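You operate a simulated robot arm through the tools that you are given. There is no shell and no other tool. Be economical: measure what you need, move in short steps, check, and stop when the job is done.

Carry out the task below with a simulated robot arm. There is one attempt and no reset: what you move stays moved.

TASK
Take the white-gripped link on the blue bench top and put it away in the teal tray floor.
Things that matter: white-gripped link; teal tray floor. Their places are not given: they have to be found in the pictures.

It is judged by the outcome, as a careful person would: the job done as asked, and still so three seconds after it is handed in. It fails if anything else is knocked over, pushed out of place, dropped, spilled or broken.

THE ROBOT
A 7-joint arm with a two-finger parallel gripper, fixed in place. Base frame: the origin is at the foot of the arm, x ahead of it, y to its left, z up; the work surface is at about z = 0. Lengths are in m, angles in degrees, forces in N, time in s.
With the tool pointing down near the work surface it reaches from about 0.24 to 0.62 m from the base axis. Its first joint turns from -66.0 to 66.0 degrees. Payload 2.6 kg.
Tool frame: the origin (TCP) lies between the finger pads and is the grasp point; the fingertips stand 0.03 m ahead of it; z points along the fingers, y is the line along which they close. The gripper opens to 0.094 m. The fingers are 0.028 m wide and 0.01 m thick; the gripper's body (0.05 by 0.096 m) begins 0.055 m behind the TCP.
Orientation is told as [roll, pitch, yaw] about the base's x, y, z axes, in that order, counted from this pose: with the fingers straight down and closing along the base's y, the tool's x points along the base's -x, its y along +y and its z along -z.

THE INTERFACE
- The arm moves only by the tool step_arm. Its argument "moves" is a list that holds one entry, the list of rows, each a list of 4 numbers: the shift along the tool's x, y, z in m, then the turn about the tool's z in degrees. In form: [[[x, y, z, spin], ...]]. A call has 1 to 20 rows; each row shifts and turns the commanded pose from where the row before left it, along the tool's axes as they then stand. "grip" is the gripper command, from -1 (fully open) to 1 (shut), values between in proportion, set as the call begins (left out, the last holds). A row lasts 0.2 s, in which the tool goes at most 0.05 m and 8.6 degrees; a call with a longer step from one row to the next is refused whole, and so is a gripper value outside its range. A pose out of reach is approached as far as the arm can. The call stops where the force on the tool passes 40 N (or 10 N more than at its start, if that is more) or the arm is blocked; 0.2 s more then pass. The fingers move at their own pace (about 0.072 m/s each) and stop on an object; they squeeze with about 26 N. The grip force told is the motor's: it shows also when the fingers shut on nothing. Time passes only in rows, and 0.2 s behind the last, so rows that do not move let the fingers close. It gives the time, the measured TCP pose, the force on the tool (base axes), the opening and the grip force at its end, in the units of the frame above (readings bear some noise), and new pictures: "show" is both (left out), scene, wrist or none.
- Cameras (640 x 400 px; columns grow to the right, rows downward): "scene" is fixed at [0.0115, 0.4219, 0.5609]; the picture's right is [-0.92, -0.38, 0.00], its down [-0.27, 0.65, -0.72] and it looks along [0.27, -0.66, -0.70] (base axes); focal length 300 px, centre (320, 200). "wrist" rides on the gripper at [-0.037, 0, -0.058] in the tool frame; the picture's right is [0.00, -1.00, 0.00], its down [0.97, 0.00, -0.24] and it looks along [0.24, 0.00, 0.97] (tool axes); focal length 218 px, centre (320, 200).
- measure_at(camera, pixels): there is no depth. For up to 12 entries [column, row, z] of the newest picture of that camera ("zoom" is the newest enlarged one), the place [x, y] in the base frame at which the ray of that pixel passes the height z, good to about 0.003 m, but the place of the scene camera against the robot may be out by one fixed shift of up to 0.018 m in any direction. No time passes.
- enlarge(camera, box): a new picture of the part [left, top, right, bottom] of that camera's present view, enlarged. No time passes.
- hand_in(): hands the job in; it is judged then, once.

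Work in short steps. Measure before you move; look again where a grasp or a placing could have gone wrong, and mend it. You have 60 turns and 120 pictures in all, the two below and enlarged ones among them. Open the gripper and draw the arm clear of the work before you hand the job in, unless the task says otherwise; then end with one line.

The tools are called after ">>>" by a JSON object that holds its "op" and its "data". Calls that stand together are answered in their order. step_arm: Moves the arm, as the interface text tells. Its arguments: {"type":"object","properties":{"moves":{"type":"array"},"grip":{"type":"number"},"show":{"type":"string","enum":["both","scene","wrist","none"]}},"required":["moves"]} The other tools are called the same way: measure_at (camera, pixels) gives the place at which the rays of pixels pass given heights; enlarge (camera, box) takes an enlarged picture of a part of a camera's view; hand_in () hands the job in.

At the start:

```text
t: 0.0
position: [0.3432, -0.0222, 0.2455]
tcp_rot: [0.0, 0.1, -0.1]
force: [1.3, 0.3, -0.3]
gripper_width: 0.094
finger_force: 0.2
```

scene: 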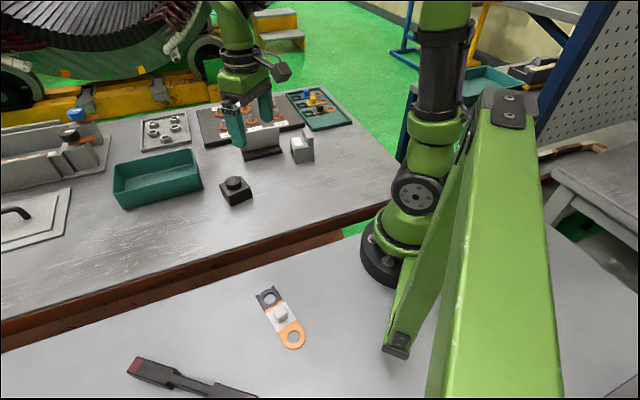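
wrist: 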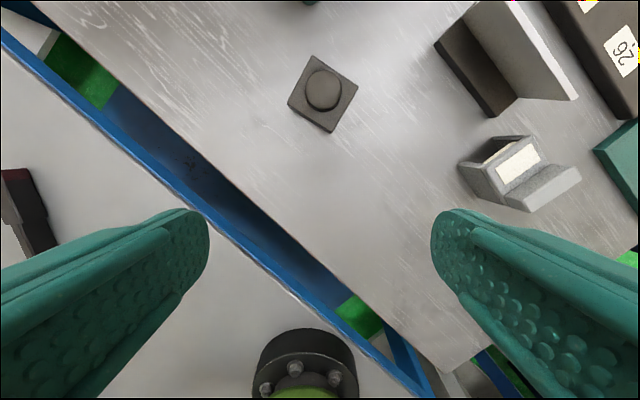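

The scene shows a link with a white middle at about (280,318) and a teal tray at (157,178). I'll enlarge both and measure them.

>>> {"op": "enlarge", "data": {"camera": "scene", "box": [220, 270, 340, 360]}}

>>> {"op": "enlarge", "data": {"camera": "scene", "box": [80, 70, 380, 250]}}

>>> {"op": "measure_at", "data": {"camera": "scene", "pixels": [[269, 297, 0], [282, 314, 0], [292, 336, 0], [114, 168, 0.04], [193, 150, 0.04], [202, 182, 0.04], [121, 208, 0.04], [235, 188, 0.0], [149, 366, 0.0], [200, 385, 0.0]]}}

```text
4.44 times, centred on (280, 315) of scene
```

zoom: 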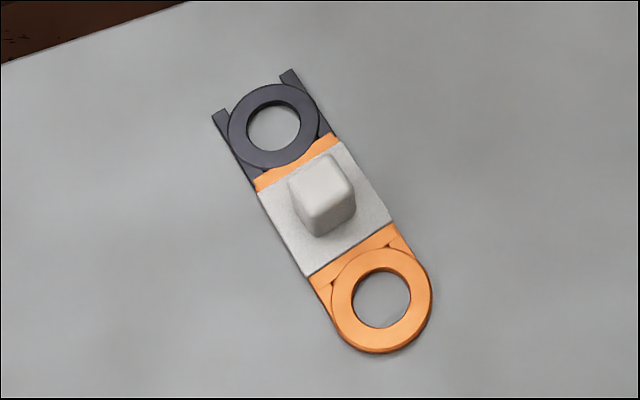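

```text
2.13 times, centred on (230, 160) of scene
```

zoom: 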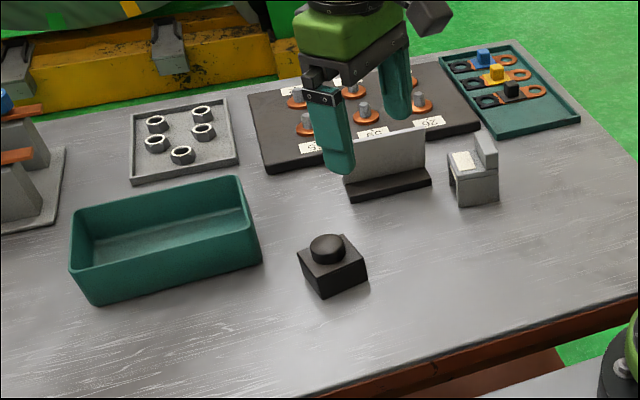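

```text
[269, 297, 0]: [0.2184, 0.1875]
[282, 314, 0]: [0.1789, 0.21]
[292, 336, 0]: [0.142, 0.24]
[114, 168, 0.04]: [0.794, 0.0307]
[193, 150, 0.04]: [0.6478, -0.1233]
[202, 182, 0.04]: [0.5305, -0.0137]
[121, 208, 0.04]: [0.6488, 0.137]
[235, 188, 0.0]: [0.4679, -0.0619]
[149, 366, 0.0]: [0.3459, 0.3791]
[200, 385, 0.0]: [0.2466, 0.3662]
```

>>> {"op": "enlarge", "data": {"camera": "scene", "box": [276, 82, 360, 136]}}

>>> {"op": "measure_at", "data": {"camera": "scene", "pixels": [[286, 94, 0.01], [324, 88, 0.01], [353, 122, 0.01], [313, 131, 0.01], [300, 150, 0], [157, 193, 0], [310, 93, 0.01], [312, 105, 0.01], [320, 114, 0.01], [332, 121, 0.01]]}}

>>> {"op": "enlarge", "data": {"camera": "scene", "box": [100, 135, 220, 220]}}

```text
7.41 times, centred on (318, 109) of scene
```

zoom: 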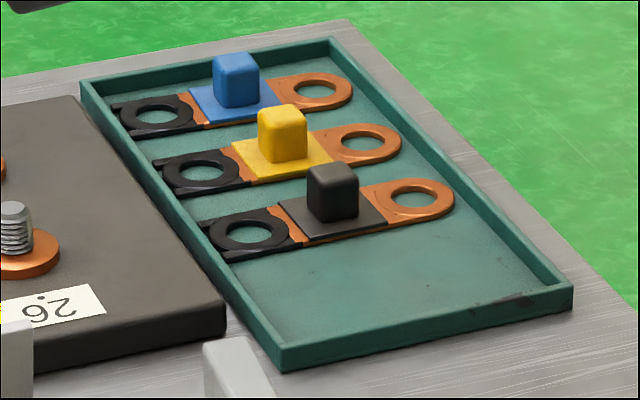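

```text
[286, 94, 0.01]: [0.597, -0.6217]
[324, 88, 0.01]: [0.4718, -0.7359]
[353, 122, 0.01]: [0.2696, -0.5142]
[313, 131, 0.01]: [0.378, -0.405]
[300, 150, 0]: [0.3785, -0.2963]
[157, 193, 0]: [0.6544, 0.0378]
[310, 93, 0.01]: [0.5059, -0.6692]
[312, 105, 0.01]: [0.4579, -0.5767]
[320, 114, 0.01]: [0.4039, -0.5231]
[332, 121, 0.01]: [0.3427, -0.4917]
```

```text
4.71 times, centred on (160, 178) of scene
```

zoom: 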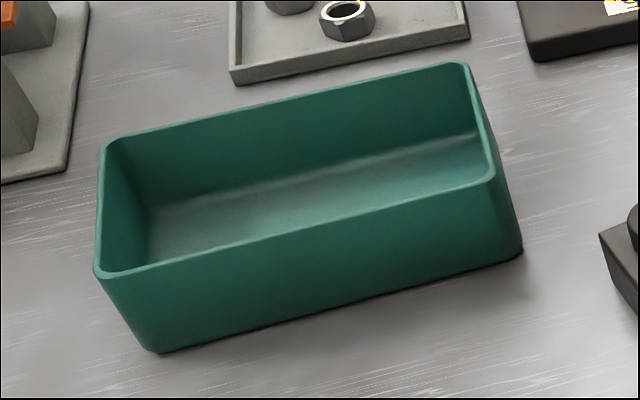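

The shallow teal tray at about (320,108) already holds the blue, yellow and black links and has a free slot at its near end. That makes it the destination. First I move above the white link to look with the wrist camera.

>>> {"op": "step_arm", "data": {"moves": [[[0.019, 0.0275, 0, 0], [0.019, 0.0275, 0, 0], [0.019, 0.0275, 0, 0], [0.019, 0.0275, 0, 0], [0.019, 0.0275, 0, 0], [0.019, 0.0275, 0, 0], [0.019, 0.0275, 0, 0], [0.019, 0.0275, 0, 0], [0, 0, 0, 7], [0, 0, 0, 7], [0, 0, 0, 7], [0, 0, 0, 7], [0, 0, 0, 7], [0, 0, 0, 0]]], "grip": -1}}

```text
t: 3.0
position: [0.1891, 0.1979, 0.2444]
tcp_rot: [0.0, -0.1, -35.1]
force: [-0.2, 0.4, -0.3]
gripper_width: 0.0939
finger_force: 0.0
```

scene: 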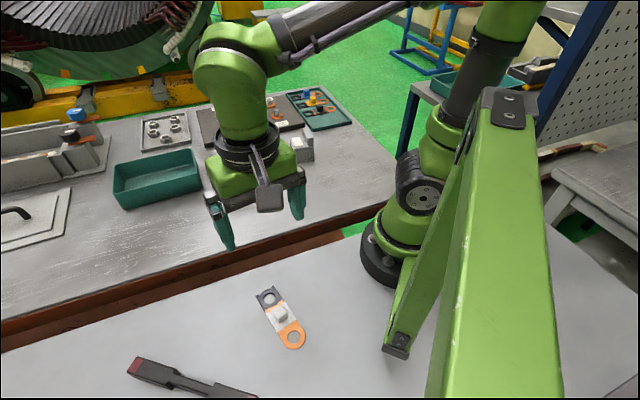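
wrist: 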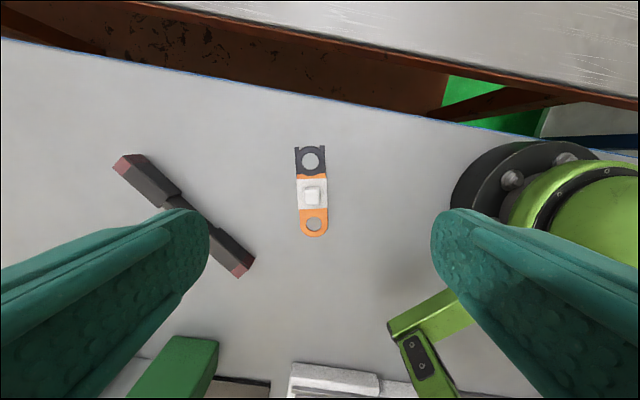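

>>> {"op": "measure_at", "data": {"camera": "wrist", "pixels": [[312, 197, 0.02], [312, 197, 0.0], [310, 161, 0], [314, 224, 0], [395, 335, 0], [395, 335, 0.05], [240, 265, 0], [195, 345, 0.0], [330, 370, 0]]}}

>>> {"op": "measure_at", "data": {"camera": "scene", "pixels": [[281, 311, 0.02], [269, 298, 0], [291, 337, 0], [396, 350, 0], [400, 340, 0.03]]}}

>>> {"op": "enlarge", "data": {"camera": "wrist", "box": [260, 130, 360, 250]}}

```text
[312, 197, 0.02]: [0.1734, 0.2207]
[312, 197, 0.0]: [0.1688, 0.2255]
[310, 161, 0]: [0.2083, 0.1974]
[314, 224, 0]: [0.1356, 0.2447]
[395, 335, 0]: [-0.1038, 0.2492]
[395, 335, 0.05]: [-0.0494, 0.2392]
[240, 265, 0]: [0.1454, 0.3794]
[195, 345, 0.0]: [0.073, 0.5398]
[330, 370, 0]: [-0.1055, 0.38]
```

```text
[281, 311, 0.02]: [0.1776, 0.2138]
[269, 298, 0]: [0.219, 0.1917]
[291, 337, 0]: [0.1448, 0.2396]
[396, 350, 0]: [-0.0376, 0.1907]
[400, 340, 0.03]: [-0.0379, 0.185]
```

```text
3.33 times, centred on (310, 190) of wrist
```

zoom: 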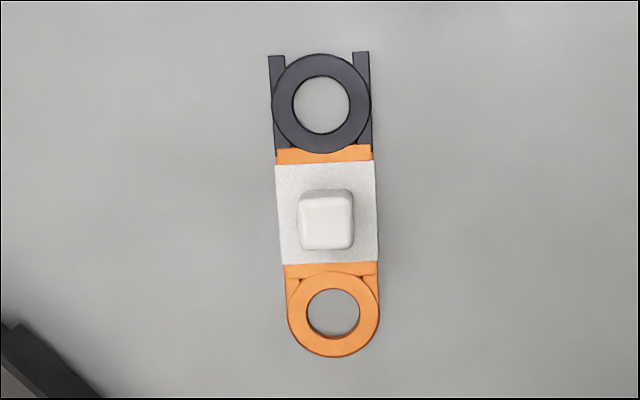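

The link axis is at about -33°, and the knob is near (0.173, 0.221). I align above it and descend partway to check its height.

>>> {"op": "step_arm", "data": {"moves": [[[0.013, 0.005, 0, 0], [0.013, 0.0047, 0, -2.1], [0, 0, 0.03, 0], [0, 0, 0.03, 0], [0, 0, 0.03, 0], [0, 0, 0.03, 0], [0, 0, 0, 0]]]}}

```text
t: 4.6
position: [0.1757, 0.2192, 0.1241]
tcp_rot: [0.0, 0.0, -32.9]
force: [-0.6, -0.2, 1.2]
gripper_width: 0.0941
finger_force: 0.1
```

scene: 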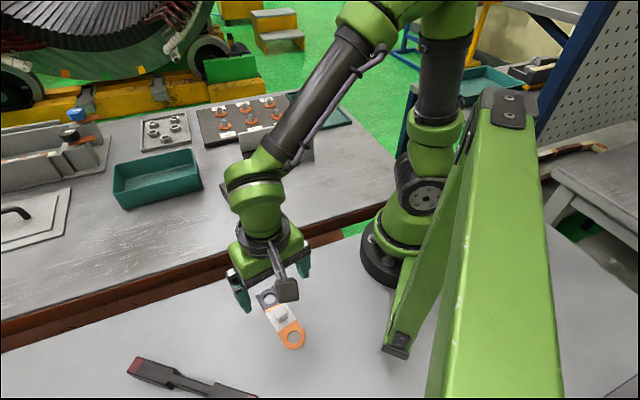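
wrist: 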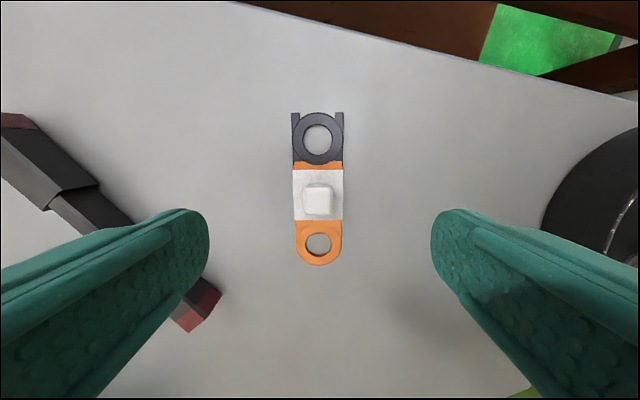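

>>> {"op": "measure_at", "data": {"camera": "wrist", "pixels": [[318, 201, 0.02], [318, 201, 0.03], [318, 138, 0.004], [318, 244, 0.004], [318, 187, 0.008], [208, 290, 0.01], [165, 220, 0.02], [304, 201, 0.025], [332, 201, 0.025], [293, 219, 0.005], [343, 219, 0.005]]}}

>>> {"op": "enlarge", "data": {"camera": "wrist", "box": [260, 90, 380, 280]}}

```text
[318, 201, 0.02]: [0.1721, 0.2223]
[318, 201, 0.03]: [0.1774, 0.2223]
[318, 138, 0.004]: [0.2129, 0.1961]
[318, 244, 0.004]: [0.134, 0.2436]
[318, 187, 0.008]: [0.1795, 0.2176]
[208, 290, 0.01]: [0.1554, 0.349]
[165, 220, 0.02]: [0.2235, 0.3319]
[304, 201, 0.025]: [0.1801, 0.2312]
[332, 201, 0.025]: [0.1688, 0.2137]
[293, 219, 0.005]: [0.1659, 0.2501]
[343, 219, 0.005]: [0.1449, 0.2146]
```

```text
2.11 times, centred on (320, 185) of wrist
```

zoom: 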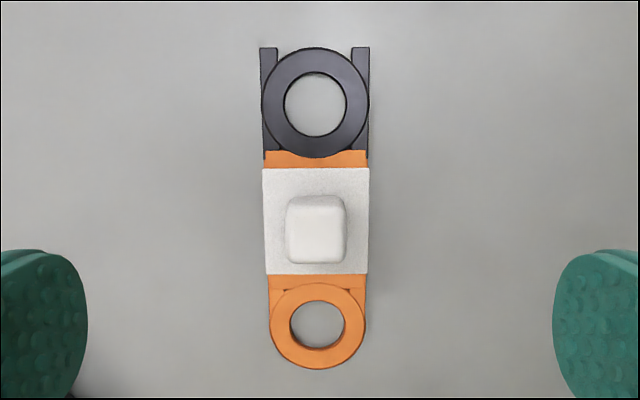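

Next I descend to a tip height of about 0.05 and re-check the height with the wrist view.

>>> {"op": "step_arm", "data": {"moves": [[[0.001, 0.0014, 0.02, 0], [0, 0, 0.02, 0], [0, 0, 0, 0]]], "show": "wrist"}}

>>> {"op": "enlarge", "data": {"camera": "scene", "box": [220, 240, 340, 360]}}

```text
t: 5.4
position: [0.1751, 0.2216, 0.0843]
tcp_rot: [-0.1, 0.0, -32.9]
force: [-0.6, -0.1, 0.3]
gripper_width: 0.0943
finger_force: 0.0
```

wrist: 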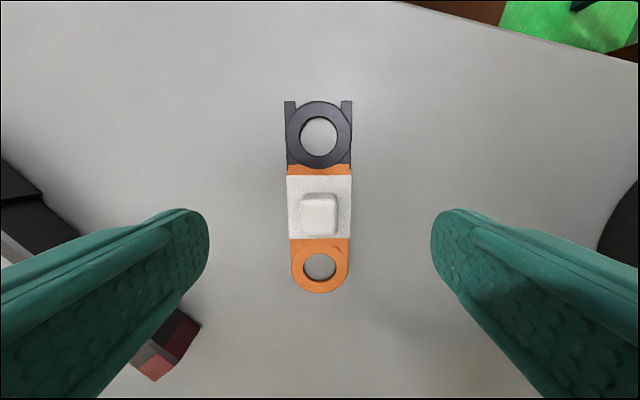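

```text
3.33 times, centred on (280, 300) of scene
```

zoom: 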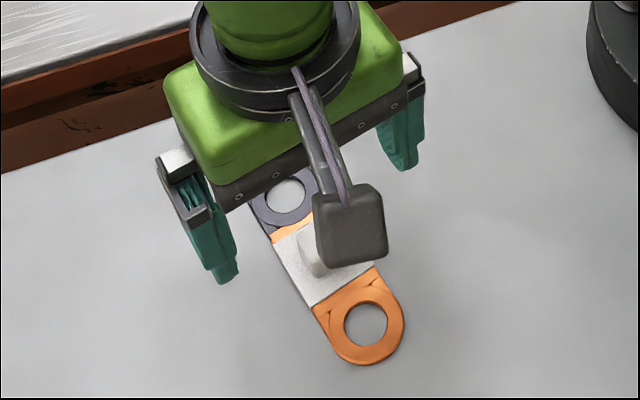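

The rings lie at z≈0 and the knob is about 0.025 tall and centred. I descend so the tips sit about 0.01 above the bench, then close.

>>> {"op": "step_arm", "data": {"moves": [[[0.001, 0, 0.015, 0], [0, 0, 0.015, 0], [0, 0, 0.0135, 0], [0, 0, 0, 0]]], "show": "wrist"}}

>>> {"op": "step_arm", "data": {"moves": [[[0, 0, 0, 0], [0, 0, 0, 0], [0, 0, 0, 0], [0, 0, 0, 0], [0, 0, 0, 0]]], "grip": 1}}

```text
t: 6.4
position: [0.1745, 0.2223, 0.041]
tcp_rot: [-0.1, 0.0, -32.9]
force: [-0.9, 0.5, 0.5]
gripper_width: 0.0942
finger_force: 0.0
```

wrist: 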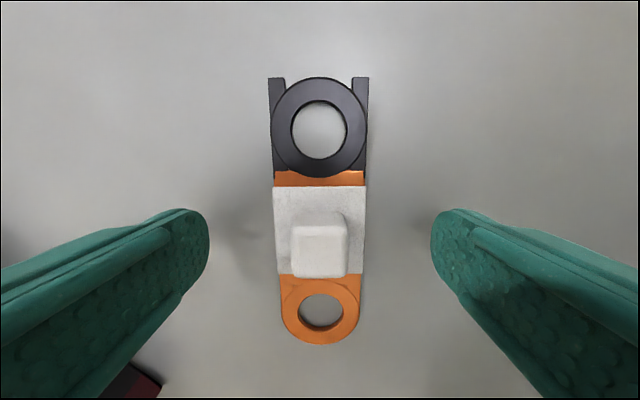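

```text
t: 7.6
position: [0.1736, 0.2211, 0.0412]
tcp_rot: [0.0, 0.0, -32.9]
force: [-0.1, -0.5, 0.8]
gripper_width: 0.0216
finger_force: 26.1
```

scene: 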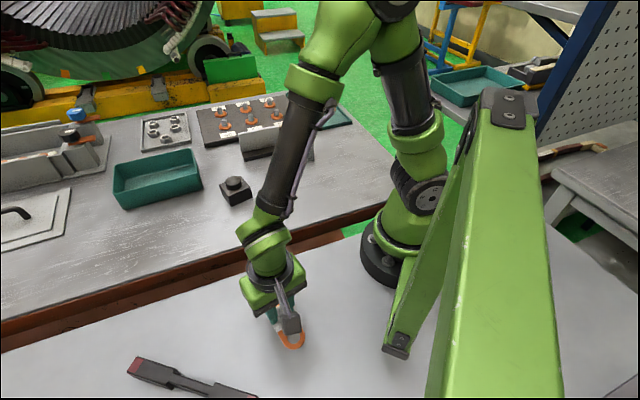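
wrist: 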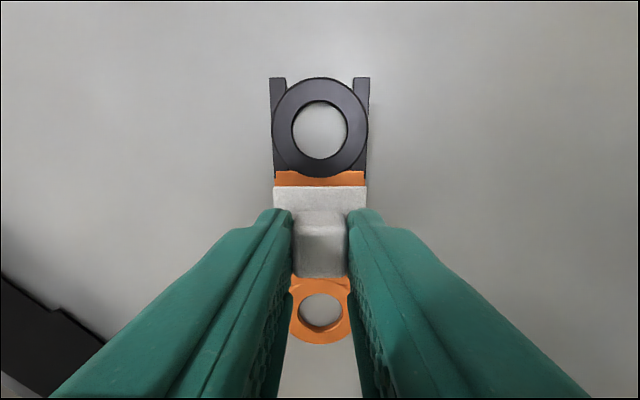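

The fingers hold the knob (width 0.0216, 26 N). I lift and carry it toward the front.

>>> {"op": "step_arm", "data": {"moves": [[[0, 0, -0.02, 0], [0, 0, -0.04, 0], [0, 0, -0.04, 0], [0, 0, -0.04, 0], [0, 0, -0.04, 0], [0, 0, -0.04, 0], [-0.0276, -0.0084, 0, 0], [-0.0276, -0.0084, 0, 0], [-0.0276, -0.0084, 0, 0], [-0.0276, -0.0084, 0, 0], [-0.0276, -0.0084, 0, 0], [-0.0276, -0.0084, 0, 0], [-0.0276, -0.0084, 0, 0], [-0.0276, -0.0084, 0, 0], [-0.0276, -0.0084, 0, 0], [-0.0276, -0.0084, 0, 0], [0, 0, 0, 0]]]}}

```text
t: 11.2
position: [0.3597, -0.0012, 0.2619]
tcp_rot: [0.0, 0.0, -32.9]
force: [0.7, -0.3, -0.8]
gripper_width: 0.0214
finger_force: 25.4
```

scene: 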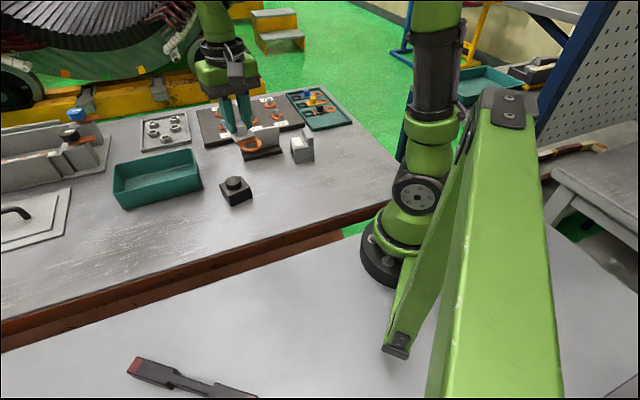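
wrist: 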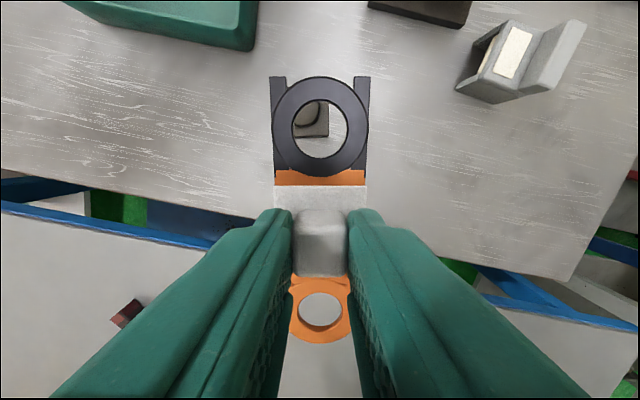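

>>> {"op": "step_arm", "data": {"moves": [[[0, 0, 0, -7.8], [0, 0, 0, -7.8], [0, 0, 0, -7.8], [0, 0, 0, -7.8], [0, 0, 0, -7.8], [0, 0, 0, -7.8], [0, 0, 0, -7.8], [0, 0, 0, -7.8], [0, 0, 0, -7.8], [0, 0, 0, -7.8], [0.0265, -0.023, 0, 0], [0.0265, -0.023, 0, 0], [0.0265, -0.023, 0, 0], [0.0265, -0.023, 0, 0], [0.0265, -0.023, 0, 0], [0.0265, -0.023, 0, 0], [0.0265, -0.023, 0, 0], [0.0265, -0.023, 0, 0], [0.0265, -0.023, 0, 0], [0, 0, 0, 0]]]}}

```text
t: 15.4
position: [0.3391, -0.3122, 0.2604]
tcp_rot: [0.0, 0.0, 45.1]
force: [-0.1, -0.5, -0.7]
gripper_width: 0.0213
finger_force: 26.0
```

scene: 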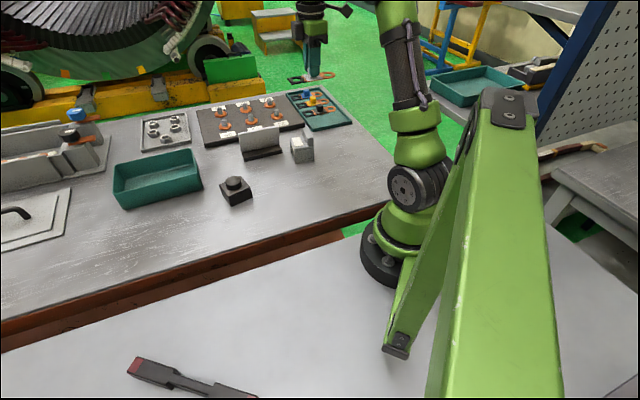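
wrist: 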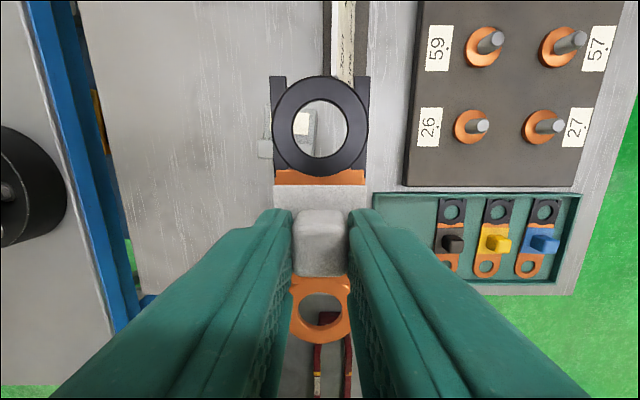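

The wrist view shows the tray aligned with the tool, with the siblings' dark ends on the same side as my link's. I measure the tray and the siblings' rings.

>>> {"op": "measure_at", "data": {"camera": "wrist", "pixels": [[374, 195, 0.01], [578, 195, 0.01], [557, 280, 0.01], [452, 211, 0.003], [448, 267, 0.003], [500, 211, 0.003], [488, 267, 0.003], [546, 211, 0.003], [527, 268, 0.003], [452, 244, 0.025], [495, 243, 0.025], [540, 244, 0.025]]}}

>>> {"op": "enlarge", "data": {"camera": "wrist", "box": [360, 170, 600, 310]}}

```text
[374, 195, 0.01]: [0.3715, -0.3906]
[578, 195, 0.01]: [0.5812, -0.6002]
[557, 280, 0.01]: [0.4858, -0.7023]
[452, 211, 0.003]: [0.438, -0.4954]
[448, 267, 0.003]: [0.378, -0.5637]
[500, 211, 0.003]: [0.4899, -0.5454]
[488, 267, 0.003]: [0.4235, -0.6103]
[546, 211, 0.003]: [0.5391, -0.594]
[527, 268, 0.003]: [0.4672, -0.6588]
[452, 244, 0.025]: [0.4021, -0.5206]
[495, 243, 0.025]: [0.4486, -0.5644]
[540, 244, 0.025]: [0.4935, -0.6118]
```

```text
2.67 times, centred on (480, 240) of wrist
```

zoom: 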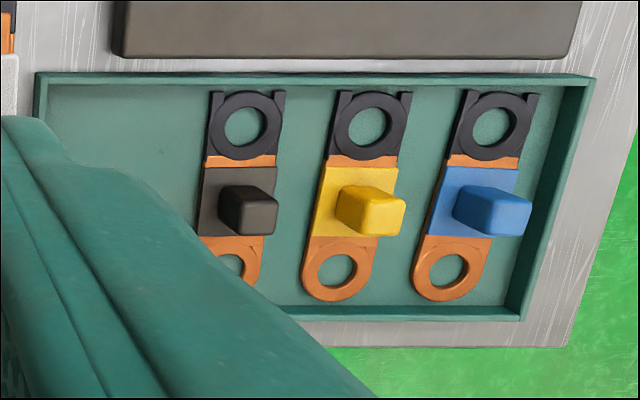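

>>> {"op": "step_arm", "data": {"moves": [[[0.0207, -0.0255, 0, 0], [0.0207, -0.0255, 0, 0], [0.0207, -0.0255, 0, 0], [0.0207, -0.0255, 0, 0], [0.0207, -0.0255, 0, 0], [0, 0, 0.03, 0], [0, 0, 0.03, 0], [0, 0, 0.03, 0], [0, 0, 0, 0]]]}}

```text
t: 17.4
position: [0.3619, -0.4785, 0.1784]
tcp_rot: [0.1, 0.0, 45.1]
force: [0.4, 0.1, -0.7]
gripper_width: 0.0213
finger_force: 25.7
out of reach, approached as far as the arm can: row 5, 6, 7, 8
```

scene: 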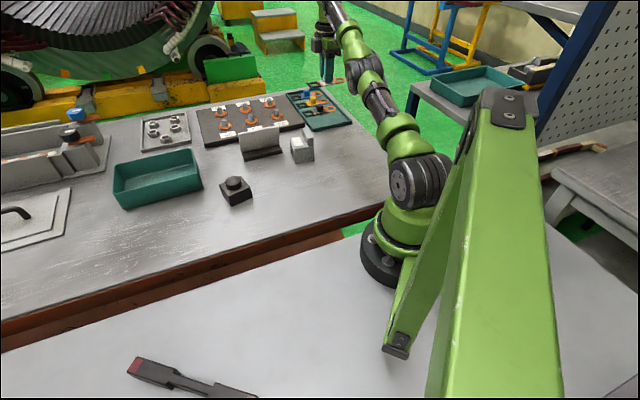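
wrist: 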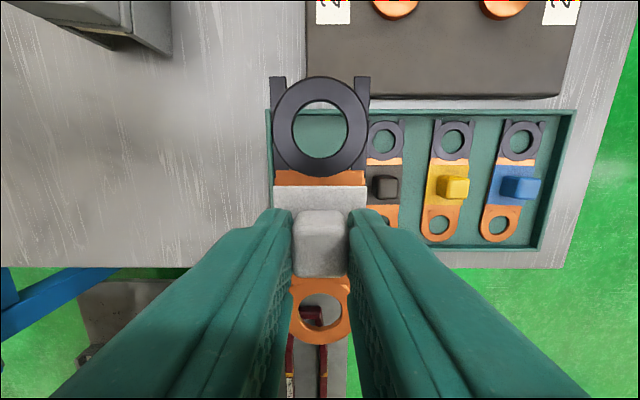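

>>> {"op": "measure_at", "data": {"camera": "wrist", "pixels": [[267, 112, 0.012], [574, 112, 0.012], [540, 247, 0.012], [454, 138, 0.005], [438, 224, 0.005], [521, 138, 0.005], [499, 224, 0.005], [387, 138, 0.005], [440, 187, 0.01], [507, 186, 0.01]]}}

>>> {"op": "enlarge", "data": {"camera": "wrist", "box": [250, 80, 590, 280]}}

```text
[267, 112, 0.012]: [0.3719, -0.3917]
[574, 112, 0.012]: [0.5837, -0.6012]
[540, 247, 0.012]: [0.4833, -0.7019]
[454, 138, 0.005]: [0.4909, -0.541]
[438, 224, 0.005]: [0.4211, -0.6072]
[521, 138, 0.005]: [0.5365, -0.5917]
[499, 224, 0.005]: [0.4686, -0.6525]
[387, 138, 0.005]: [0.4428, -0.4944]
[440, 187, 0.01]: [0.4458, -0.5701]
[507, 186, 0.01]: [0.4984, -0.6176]
```

```text
1.88 times, centred on (420, 180) of wrist
```

zoom: 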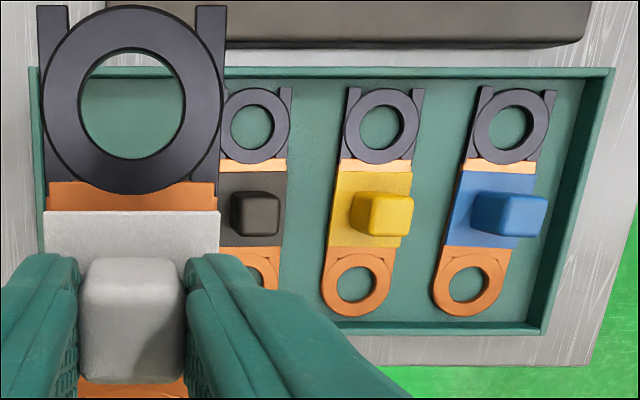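

Extrapolating the sibling pitch puts the slot centre at (0.362, -0.480), almost exactly below the tool. I descend further and check the fit between the tray walls.

>>> {"op": "step_arm", "data": {"moves": [[[0, 0, 0.03, 0], [0, 0, 0.03, 0], [0, 0, 0.02, 0], [0, 0, 0, 0], [0, 0, 0, 0]]]}}

>>> {"op": "enlarge", "data": {"camera": "wrist", "box": [160, 40, 480, 360]}}

>>> {"op": "enlarge", "data": {"camera": "scene", "box": [276, 72, 366, 136]}}

```text
t: 18.6
position: [0.3702, -0.4898, 0.1012]
tcp_rot: [0.1, 0.0, 45.2]
force: [-0.4, 0.0, -1.6]
gripper_width: 0.0215
finger_force: 25.8
out of reach, approached as far as the arm can: row 1, 2, 3
```

scene: 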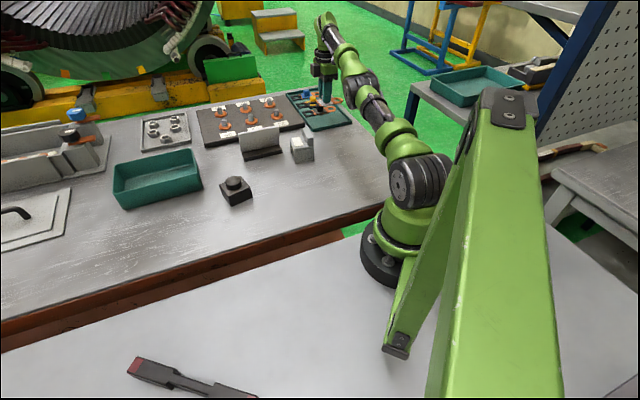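
wrist: 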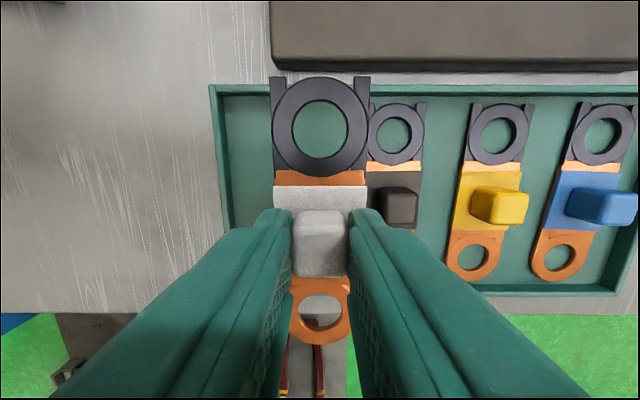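

```text
1.25 times, centred on (320, 200) of wrist
```

zoom: 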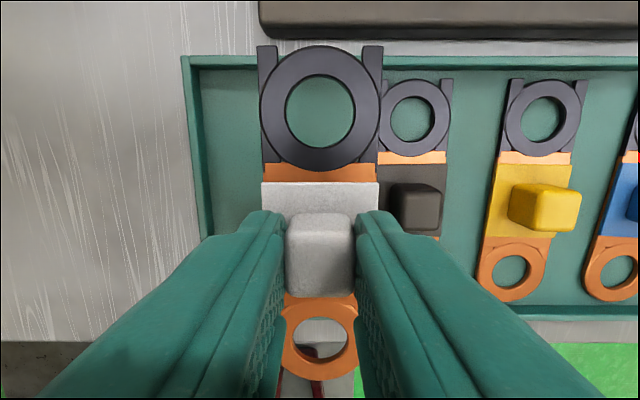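

```text
6.25 times, centred on (321, 104) of scene
```

zoom: 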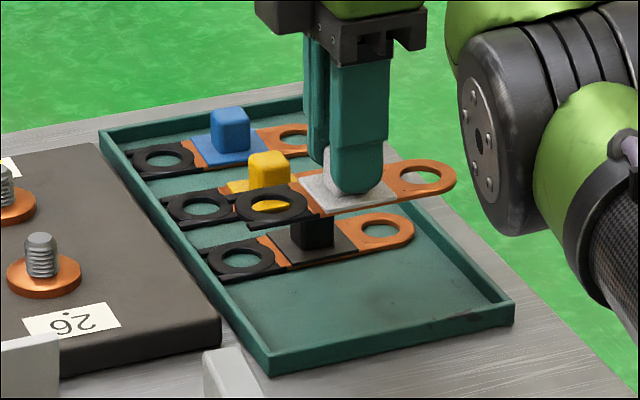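

The orientation held, but the position drifted about 0.014 m toward the black link, which looks like a joint limit. I test whether commanding back along tool y is followed at this height.

>>> {"op": "step_arm", "data": {"moves": [[[0, 0.01, 0, 0], [0, 0.01, 0, 0], [0, 0, 0, 0], [0, 0, 0, 0]]], "show": "none"}}

```text
t: 19.6
position: [0.3685, -0.4924, 0.1039]
tcp_rot: [0.2, 0.1, 45.1]
force: [0.6, -0.3, -0.9]
gripper_width: 0.0212
finger_force: 26.0
out of reach, approached as far as the arm can: row 1, 2
```

The limit is from the tool yaw, so this heading is not workable here. I lift up and turn the link 180° into a comfortable yaw, since the link fits the slot either way.

>>> {"op": "step_arm", "data": {"moves": [[[0, 0, -0.03, 0], [0, 0, -0.03, 0], [0, 0, -0.03, 0], [0, 0, -0.03, 0], [0, 0, 0, 8], [0, 0, 0, 8], [0, 0, 0, 8], [0, 0, 0, 8], [0, 0, 0, 8], [0, 0, 0, 8], [0, 0, 0, 8], [0, 0, 0, 8], [0, 0, 0, 8], [0, 0, 0, 8], [0, 0, 0, 8], [0, 0, 0, 0], [0, 0, 0, 0]]], "show": "scene"}}

>>> {"op": "step_arm", "data": {"moves": [[[0, 0, 0, 8], [0, 0, 0, 8], [0, 0, 0, 8], [0, 0, 0, 8], [0, 0, 0, 8], [0, 0, 0, 8], [0, 0, 0, 8], [0, 0, 0, 8], [0, 0, 0, 8], [0, 0, 0, 8], [0, 0, 0, 8], [0, 0, 0, 4], [0, 0, 0, 0], [0, 0, 0, 0]]]}}

```text
t: 23.2
position: [0.3715, -0.4601, 0.2092]
tcp_rot: [0.0, 0.0, -42.9]
force: [0.2, -0.4, -0.4]
gripper_width: 0.0214
finger_force: 26.0
out of reach, approached as far as the arm can: row 1, 2, 3, 4
```

scene: 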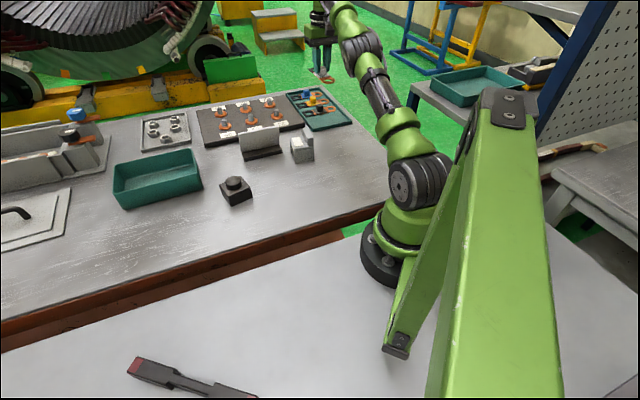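

```text
t: 26.2
position: [0.372, -0.459, 0.2097]
tcp_rot: [-0.1, 0.0, -134.9]
force: [-0.2, -1.6, 0.7]
gripper_width: 0.0212
finger_force: 26.1
```

scene: 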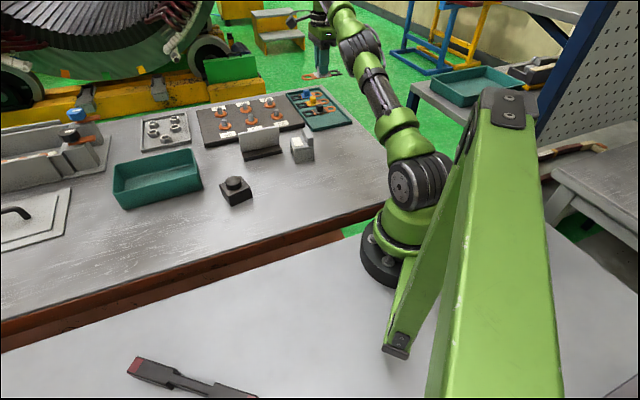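
wrist: 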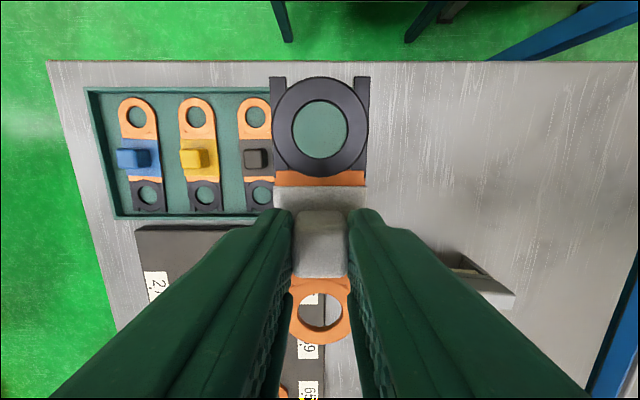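

Now there is no reach problem. I go over the slot at (0.360, -0.480) and descend to z≈0.10.

>>> {"op": "step_arm", "data": {"moves": [[[-0.0118, 0.003, 0, 0], [-0.0117, 0.0029, 0, 0], [0, 0, 0.03, 0], [0, 0, 0.03, 0], [0, 0, 0.03, 0], [0, 0, 0.02, 0], [0, 0, 0, 0], [0, 0, 0, 0]]]}}

>>> {"op": "enlarge", "data": {"camera": "wrist", "box": [60, 30, 440, 330]}}

>>> {"op": "enlarge", "data": {"camera": "scene", "box": [276, 72, 366, 136]}}

```text
t: 28.0
position: [0.3754, -0.4875, 0.0973]
tcp_rot: [-0.1, 0.0, -134.9]
force: [-0.6, 0.1, -1.5]
gripper_width: 0.0211
finger_force: 26.1
out of reach, approached as far as the arm can: row 1, 2, 3, 4, 5, 6
```

scene: 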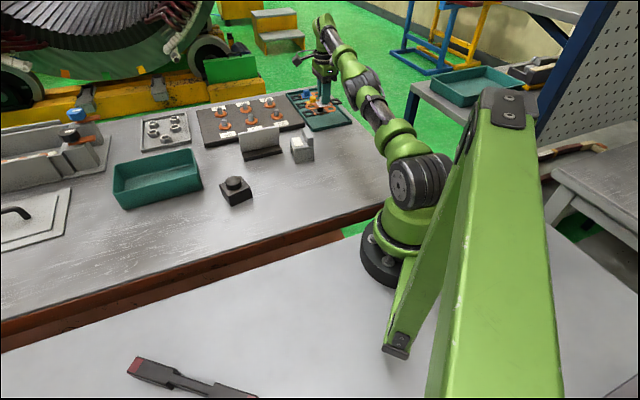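
wrist: 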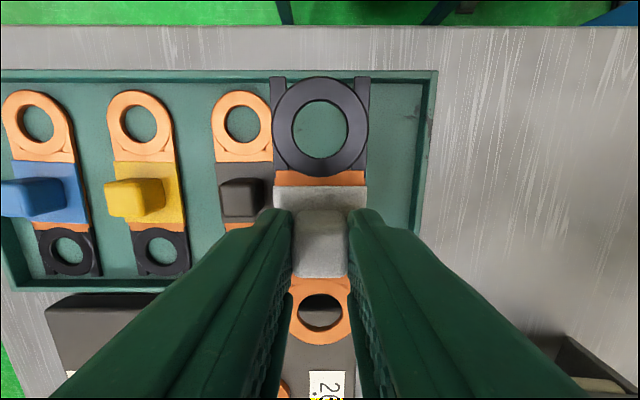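

```text
1.33 times, centred on (250, 180) of wrist
```

zoom: 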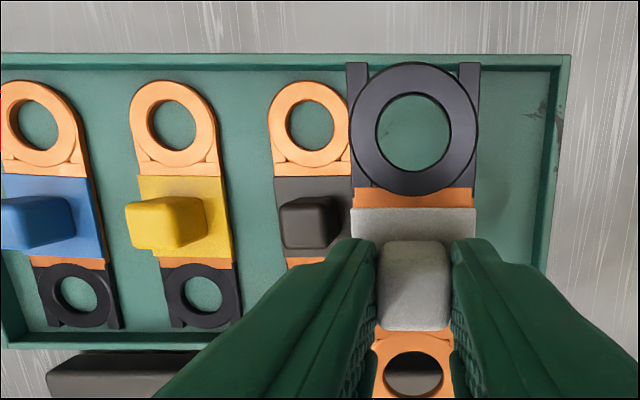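

```text
6.25 times, centred on (321, 104) of scene
```

zoom: 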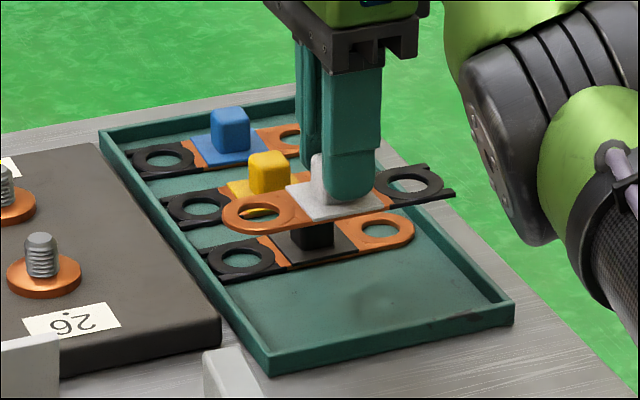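

Again limited in azimuth: the spin has shifted the arm's posture. I test whether the natural yaw (-45°) at this spot is reachable, staying well above the tray. If it is, I'll regrasp the link a quarter turn round.

>>> {"op": "step_arm", "data": {"moves": [[[0, 0, -0.03, 0], [0, 0, -0.03, 0], [0, 0, -0.03, 0], [0, 0, -0.03, 0], [0, 0, 0, -8], [0, 0, 0, -8], [0, 0, 0, -8], [0, 0, 0, -8], [0, 0, 0, -8], [0, 0, 0, -8], [0, 0, 0, -8], [0, 0, 0, -8], [0, 0, 0, -8], [0, 0, 0, -8], [0, 0, 0, -8], [0, 0, 0, -2], [0, 0, 0, 0]]], "show": "none"}}

```text
t: 31.6
position: [0.3732, -0.4584, 0.2104]
tcp_rot: [0.0, 0.0, -44.8]
force: [0.2, 1.0, -1.0]
gripper_width: 0.0215
finger_force: 25.8
out of reach, approached as far as the arm can: row 1, 2, 3, 4
```

>>> {"op": "step_arm", "data": {"moves": [[[-0.0027, -0.0124, 0, 0], [-0.0028, -0.0123, 0, 0], [0, 0, 0.03, 0], [0, 0, 0.03, 0], [0, 0, 0, 0], [0, 0, 0, 0]]], "show": "none"}}

```text
t: 33.0
position: [0.3697, -0.4804, 0.1495]
tcp_rot: [0.0, 0.0, -45.0]
force: [-0.5, -0.2, -1.3]
gripper_width: 0.0215
finger_force: 25.6
out of reach, approached as far as the arm can: row 1, 2, 3, 4
```

The azimuth limit sits near -52.5 to -53° for every yaw. The +45° heading reached furthest, and at (0.371, -0.488) the link still fits between the black link and the wall, facing the same way as the others. I back off inward, turn to +45° and approach along allowed azimuths.

>>> {"op": "step_arm", "data": {"moves": [[[0, 0.012, -0.03, 0], [0, 0.012, -0.03, 0], [0, 0, 0, -8], [0, 0, 0, -8], [0, 0, 0, -8], [0, 0, 0, -8], [0, 0, 0, -8], [0, 0, 0, -8], [0, 0, 0, -8], [0, 0, 0, -8], [0, 0, 0, -8], [0, 0, 0, -8], [0, 0, 0, -8], [0, 0, 0, -2], [0, 0, 0, 0], [0, 0, 0, 0]]], "show": "none"}}

```text
t: 36.4
position: [0.3862, -0.453, 0.1955]
tcp_rot: [-0.2, 0.0, 45.1]
force: [-0.1, 0.4, -1.2]
gripper_width: 0.0212
finger_force: 26.4
out of reach, approached as far as the arm can: row 1, 2
```

These readings fit an outer-reach curve (r≈0.59 at z=0.21, r≈0.615 at z=0.10), so the arm was stuck stretched out. I retract radially while high, and will come in low afterwards.

>>> {"op": "step_arm", "data": {"moves": [[[0, 0.025, 0, 0], [0, 0.025, 0, 0], [0, 0.025, 0, 0], [0, 0.025, 0, 0], [0, 0, 0, 0], [0, 0, 0, 0]]], "show": "none"}}

```text
t: 37.8
position: [0.3814, -0.4532, 0.2052]
tcp_rot: [0.1, 0.0, 45.1]
force: [0.2, -0.9, -1.8]
gripper_width: 0.0215
finger_force: 26.5
out of reach, approached as far as the arm can: row 1, 2, 3, 4
```

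>>> {"op": "step_arm", "data": {"moves": [[[0, 0.02, -0.03, 0], [0, 0.02, -0.03, 0], [0, 0.02, -0.03, 0], [0, 0.02, -0.03, 0], [0, 0, 0, 0], [0, 0, 0, 0]]], "show": "scene"}}

```text
t: 39.2
position: [0.3464, -0.417, 0.3248]
tcp_rot: [-0.3, -0.1, 45.0]
force: [0.9, 0.3, -1.2]
gripper_width: 0.0213
finger_force: 25.6
out of reach, approached as far as the arm can: row 1, 2, 3, 4
```

scene: 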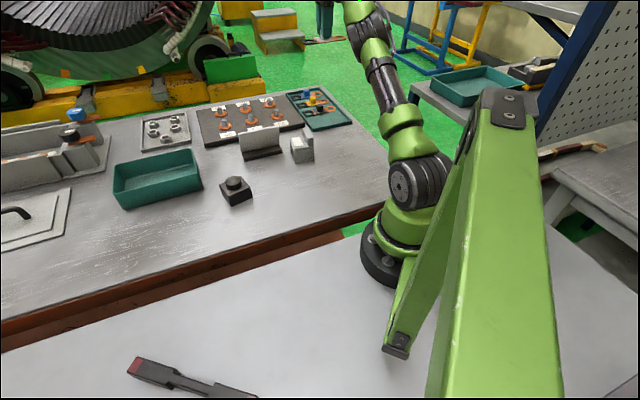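

>>> {"op": "step_arm", "data": {"moves": [[[-0.024, 0.024, 0, 0], [-0.024, 0.024, 0, 0], [-0.024, 0.024, 0, 0], [-0.024, 0.024, 0, 0], [-0.024, 0.024, 0, 0], [0, 0, 0, 0], [0, 0, 0, 0]]], "show": "scene"}}

```text
t: 40.8
position: [0.3636, -0.3039, 0.3175]
tcp_rot: [-0.1, 0.0, 45.1]
force: [-0.7, -0.5, -1.5]
gripper_width: 0.0213
finger_force: 26.0
out of reach, approached as far as the arm can: row 1, 2
```

scene: 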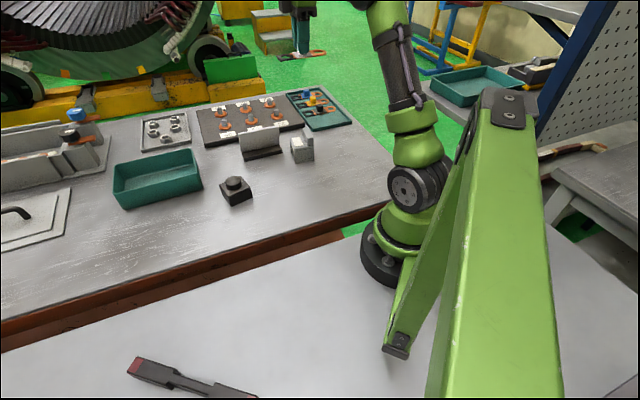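

Freed now. I move to (0.32, -0.38) inside reach, then descend to z≈0.12, clear of the vise.

>>> {"op": "step_arm", "data": {"moves": [[[0.0282, -0.0077, 0, 0], [0.0282, -0.0077, 0, 0], [0.0282, -0.0077, 0, 0], [0, 0, 0.033, 0], [0, 0, 0.033, 0], [0, 0, 0.033, 0], [0, 0, 0.033, 0], [0, 0, 0.033, 0], [0, 0, 0.03, 0], [0, 0, 0, 0], [0, 0, 0, 0]]]}}

```text
t: 43.2
position: [0.321, -0.3784, 0.1244]
tcp_rot: [0.0, 0.1, 45.1]
force: [1.1, -0.6, -1.0]
gripper_width: 0.0213
finger_force: 26.0
```

scene: 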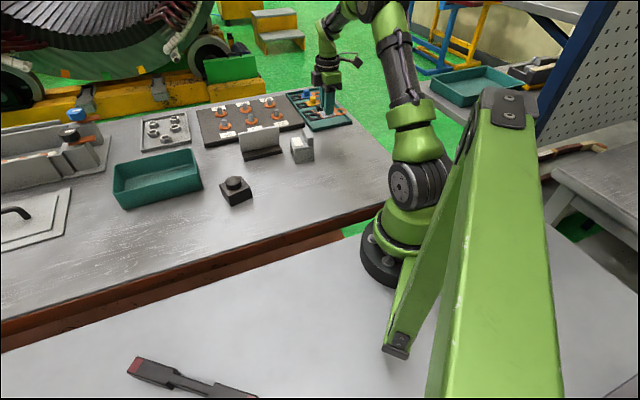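
wrist: 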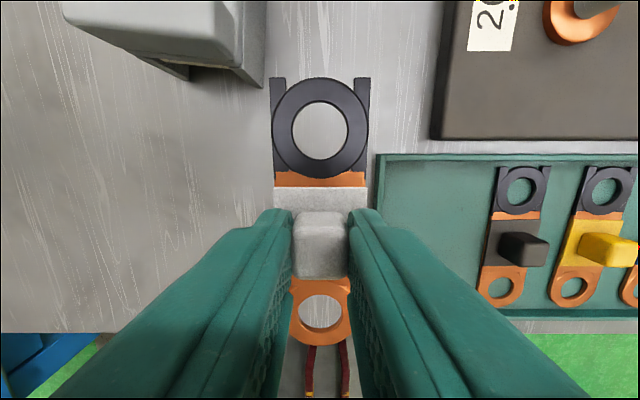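

>>> {"op": "step_arm", "data": {"moves": [[[0.0107, -0.0246, 0.01, 0], [0.0107, -0.0246, 0.01, 0], [0.0107, -0.0246, 0.008, 0], [0.0107, -0.0246, 0.005, 0], [0, 0, 0, 0], [0, 0, 0, 0]]]}}

>>> {"op": "enlarge", "data": {"camera": "scene", "box": [276, 72, 366, 136]}}

>>> {"op": "measure_at", "data": {"camera": "wrist", "pixels": [[320, 129, 0.05], [320, 310, 0.05]]}}

```text
t: 44.6
position: [0.36, -0.4808, 0.0885]
tcp_rot: [0.0, 0.1, 45.1]
force: [-0.3, -0.5, -0.9]
gripper_width: 0.0213
finger_force: 26.0
```

scene: 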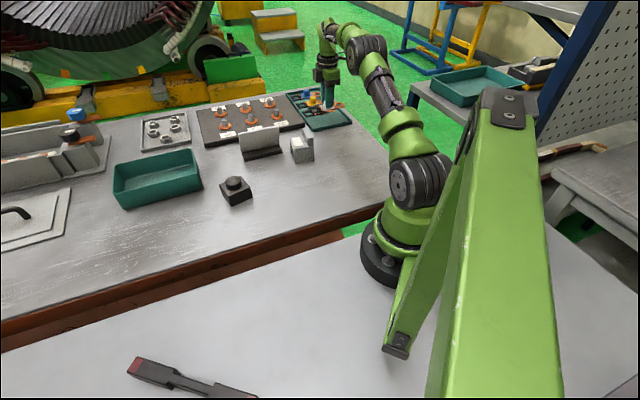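
wrist: 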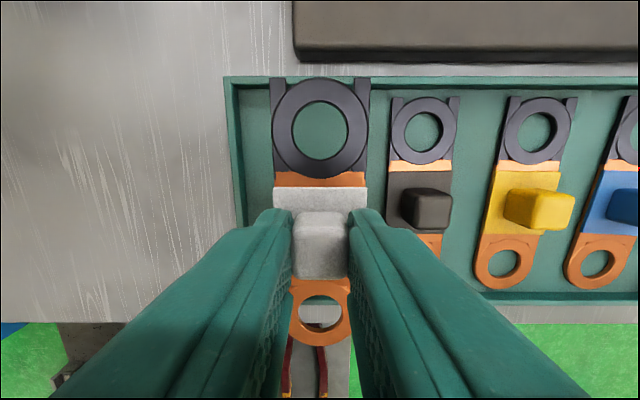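

```text
6.25 times, centred on (321, 104) of scene
```

zoom: 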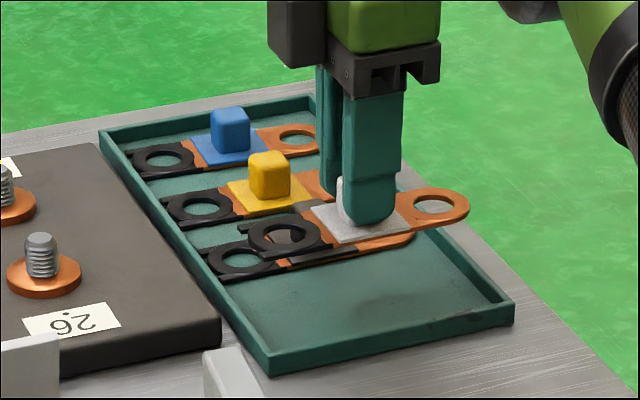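

```text
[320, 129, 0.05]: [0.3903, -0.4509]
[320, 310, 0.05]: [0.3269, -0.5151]
```

>>> {"op": "measure_at", "data": {"camera": "wrist", "pixels": [[537, 131, 0.006], [503, 263, 0.006], [424, 131, 0.006], [597, 263, 0.006], [550, 77, 0.012], [550, 90, 0.003], [500, 303, 0.012], [500, 291, 0.012], [240, 150, 0.006], [320, 129, 0.048], [320, 310, 0.048]]}}

>>> {"op": "enlarge", "data": {"camera": "wrist", "box": [220, 60, 640, 320]}}

```text
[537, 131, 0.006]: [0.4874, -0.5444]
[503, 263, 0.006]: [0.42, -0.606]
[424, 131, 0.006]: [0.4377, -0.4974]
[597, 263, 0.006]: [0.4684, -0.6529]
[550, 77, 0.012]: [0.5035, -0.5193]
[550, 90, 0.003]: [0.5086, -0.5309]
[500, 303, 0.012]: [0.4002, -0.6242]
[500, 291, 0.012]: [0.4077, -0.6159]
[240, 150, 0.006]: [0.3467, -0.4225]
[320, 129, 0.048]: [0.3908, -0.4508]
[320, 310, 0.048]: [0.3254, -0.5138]
```

```text
1.52 times, centred on (430, 190) of wrist
```

zoom: 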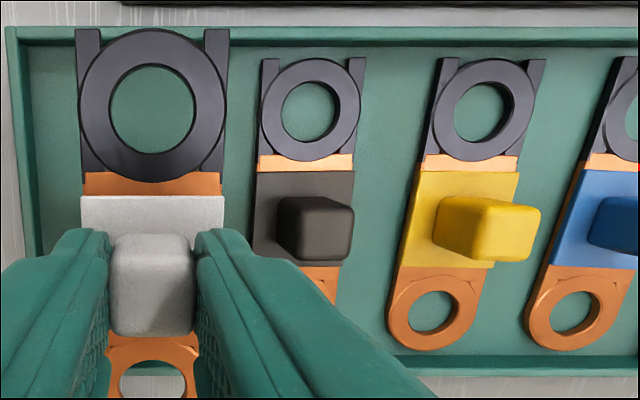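

The held link is one pitch (0.066) from the black link and about 2 mm too far outward. I shift back 2 mm and lower to just above the floor.

>>> {"op": "step_arm", "data": {"moves": [[[-0.002, 0, 0.012, 0], [0, 0, 0.014, 0], [0, 0, 0.01, 0], [0, 0, 0, 0], [0, 0, 0, 0]]]}}

>>> {"op": "enlarge", "data": {"camera": "scene", "box": [276, 72, 366, 136]}}

>>> {"op": "enlarge", "data": {"camera": "wrist", "box": [200, 40, 520, 360]}}

```text
t: 45.8
position: [0.3615, -0.4782, 0.0535]
tcp_rot: [0.1, 0.1, 45.1]
force: [0.4, 1.3, -1.0]
gripper_width: 0.0212
finger_force: 25.8
```

scene: 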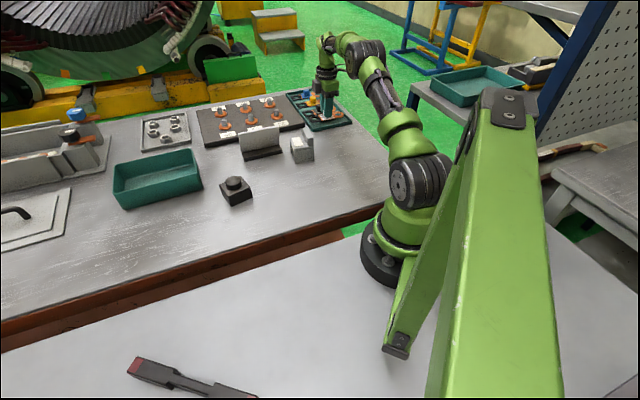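
wrist: 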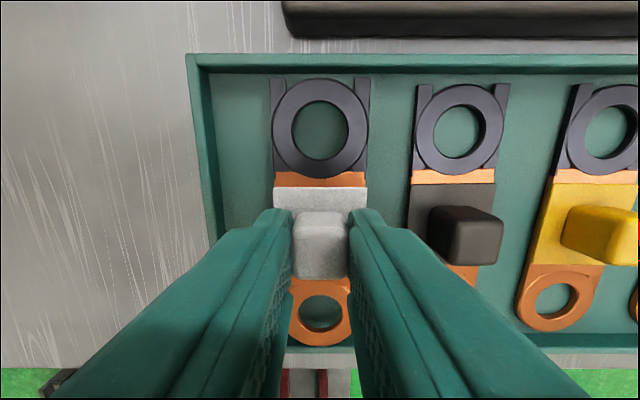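

```text
6.25 times, centred on (321, 104) of scene
```

zoom: 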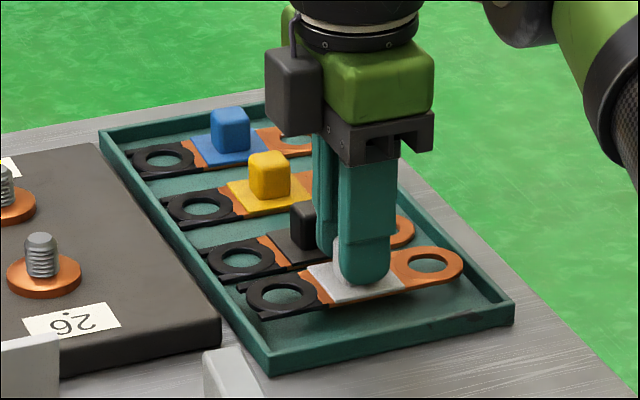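

```text
1.25 times, centred on (360, 200) of wrist
```

zoom: 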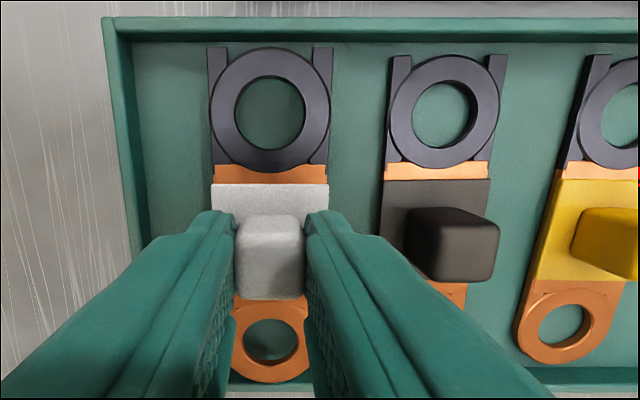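

The link sits neatly within the walls. I lower the last millimetres until light contact.

>>> {"op": "step_arm", "data": {"moves": [[[0, 0, 0.003, 0], [0, 0, 0.002, 0], [0, 0, 0.002, 0], [0, 0, 0, 0], [0, 0, 0, 0]]]}}

```text
t: 47.0
position: [0.3615, -0.4795, 0.0463]
tcp_rot: [0.1, -0.1, 45.0]
force: [0.7, -0.8, -1.2]
gripper_width: 0.0214
finger_force: 25.8
```

scene: 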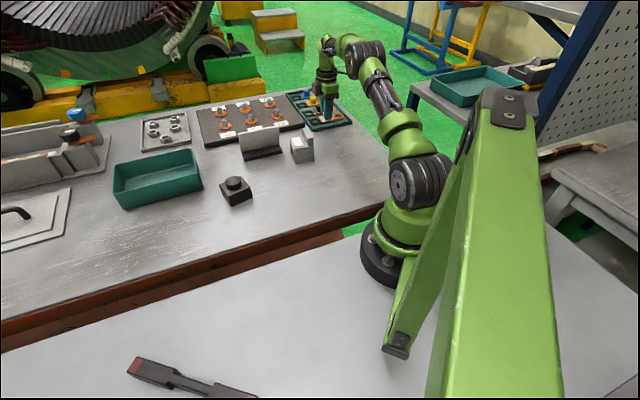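
wrist: 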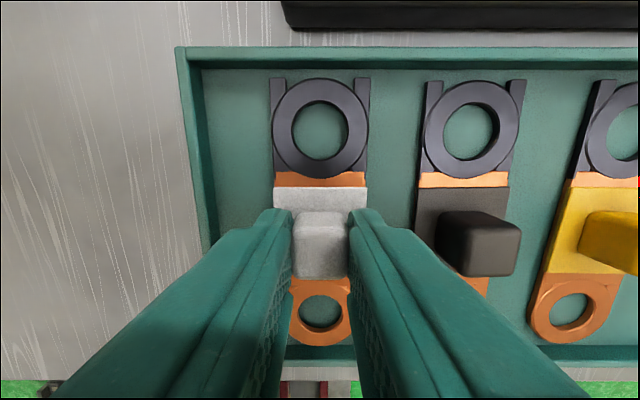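

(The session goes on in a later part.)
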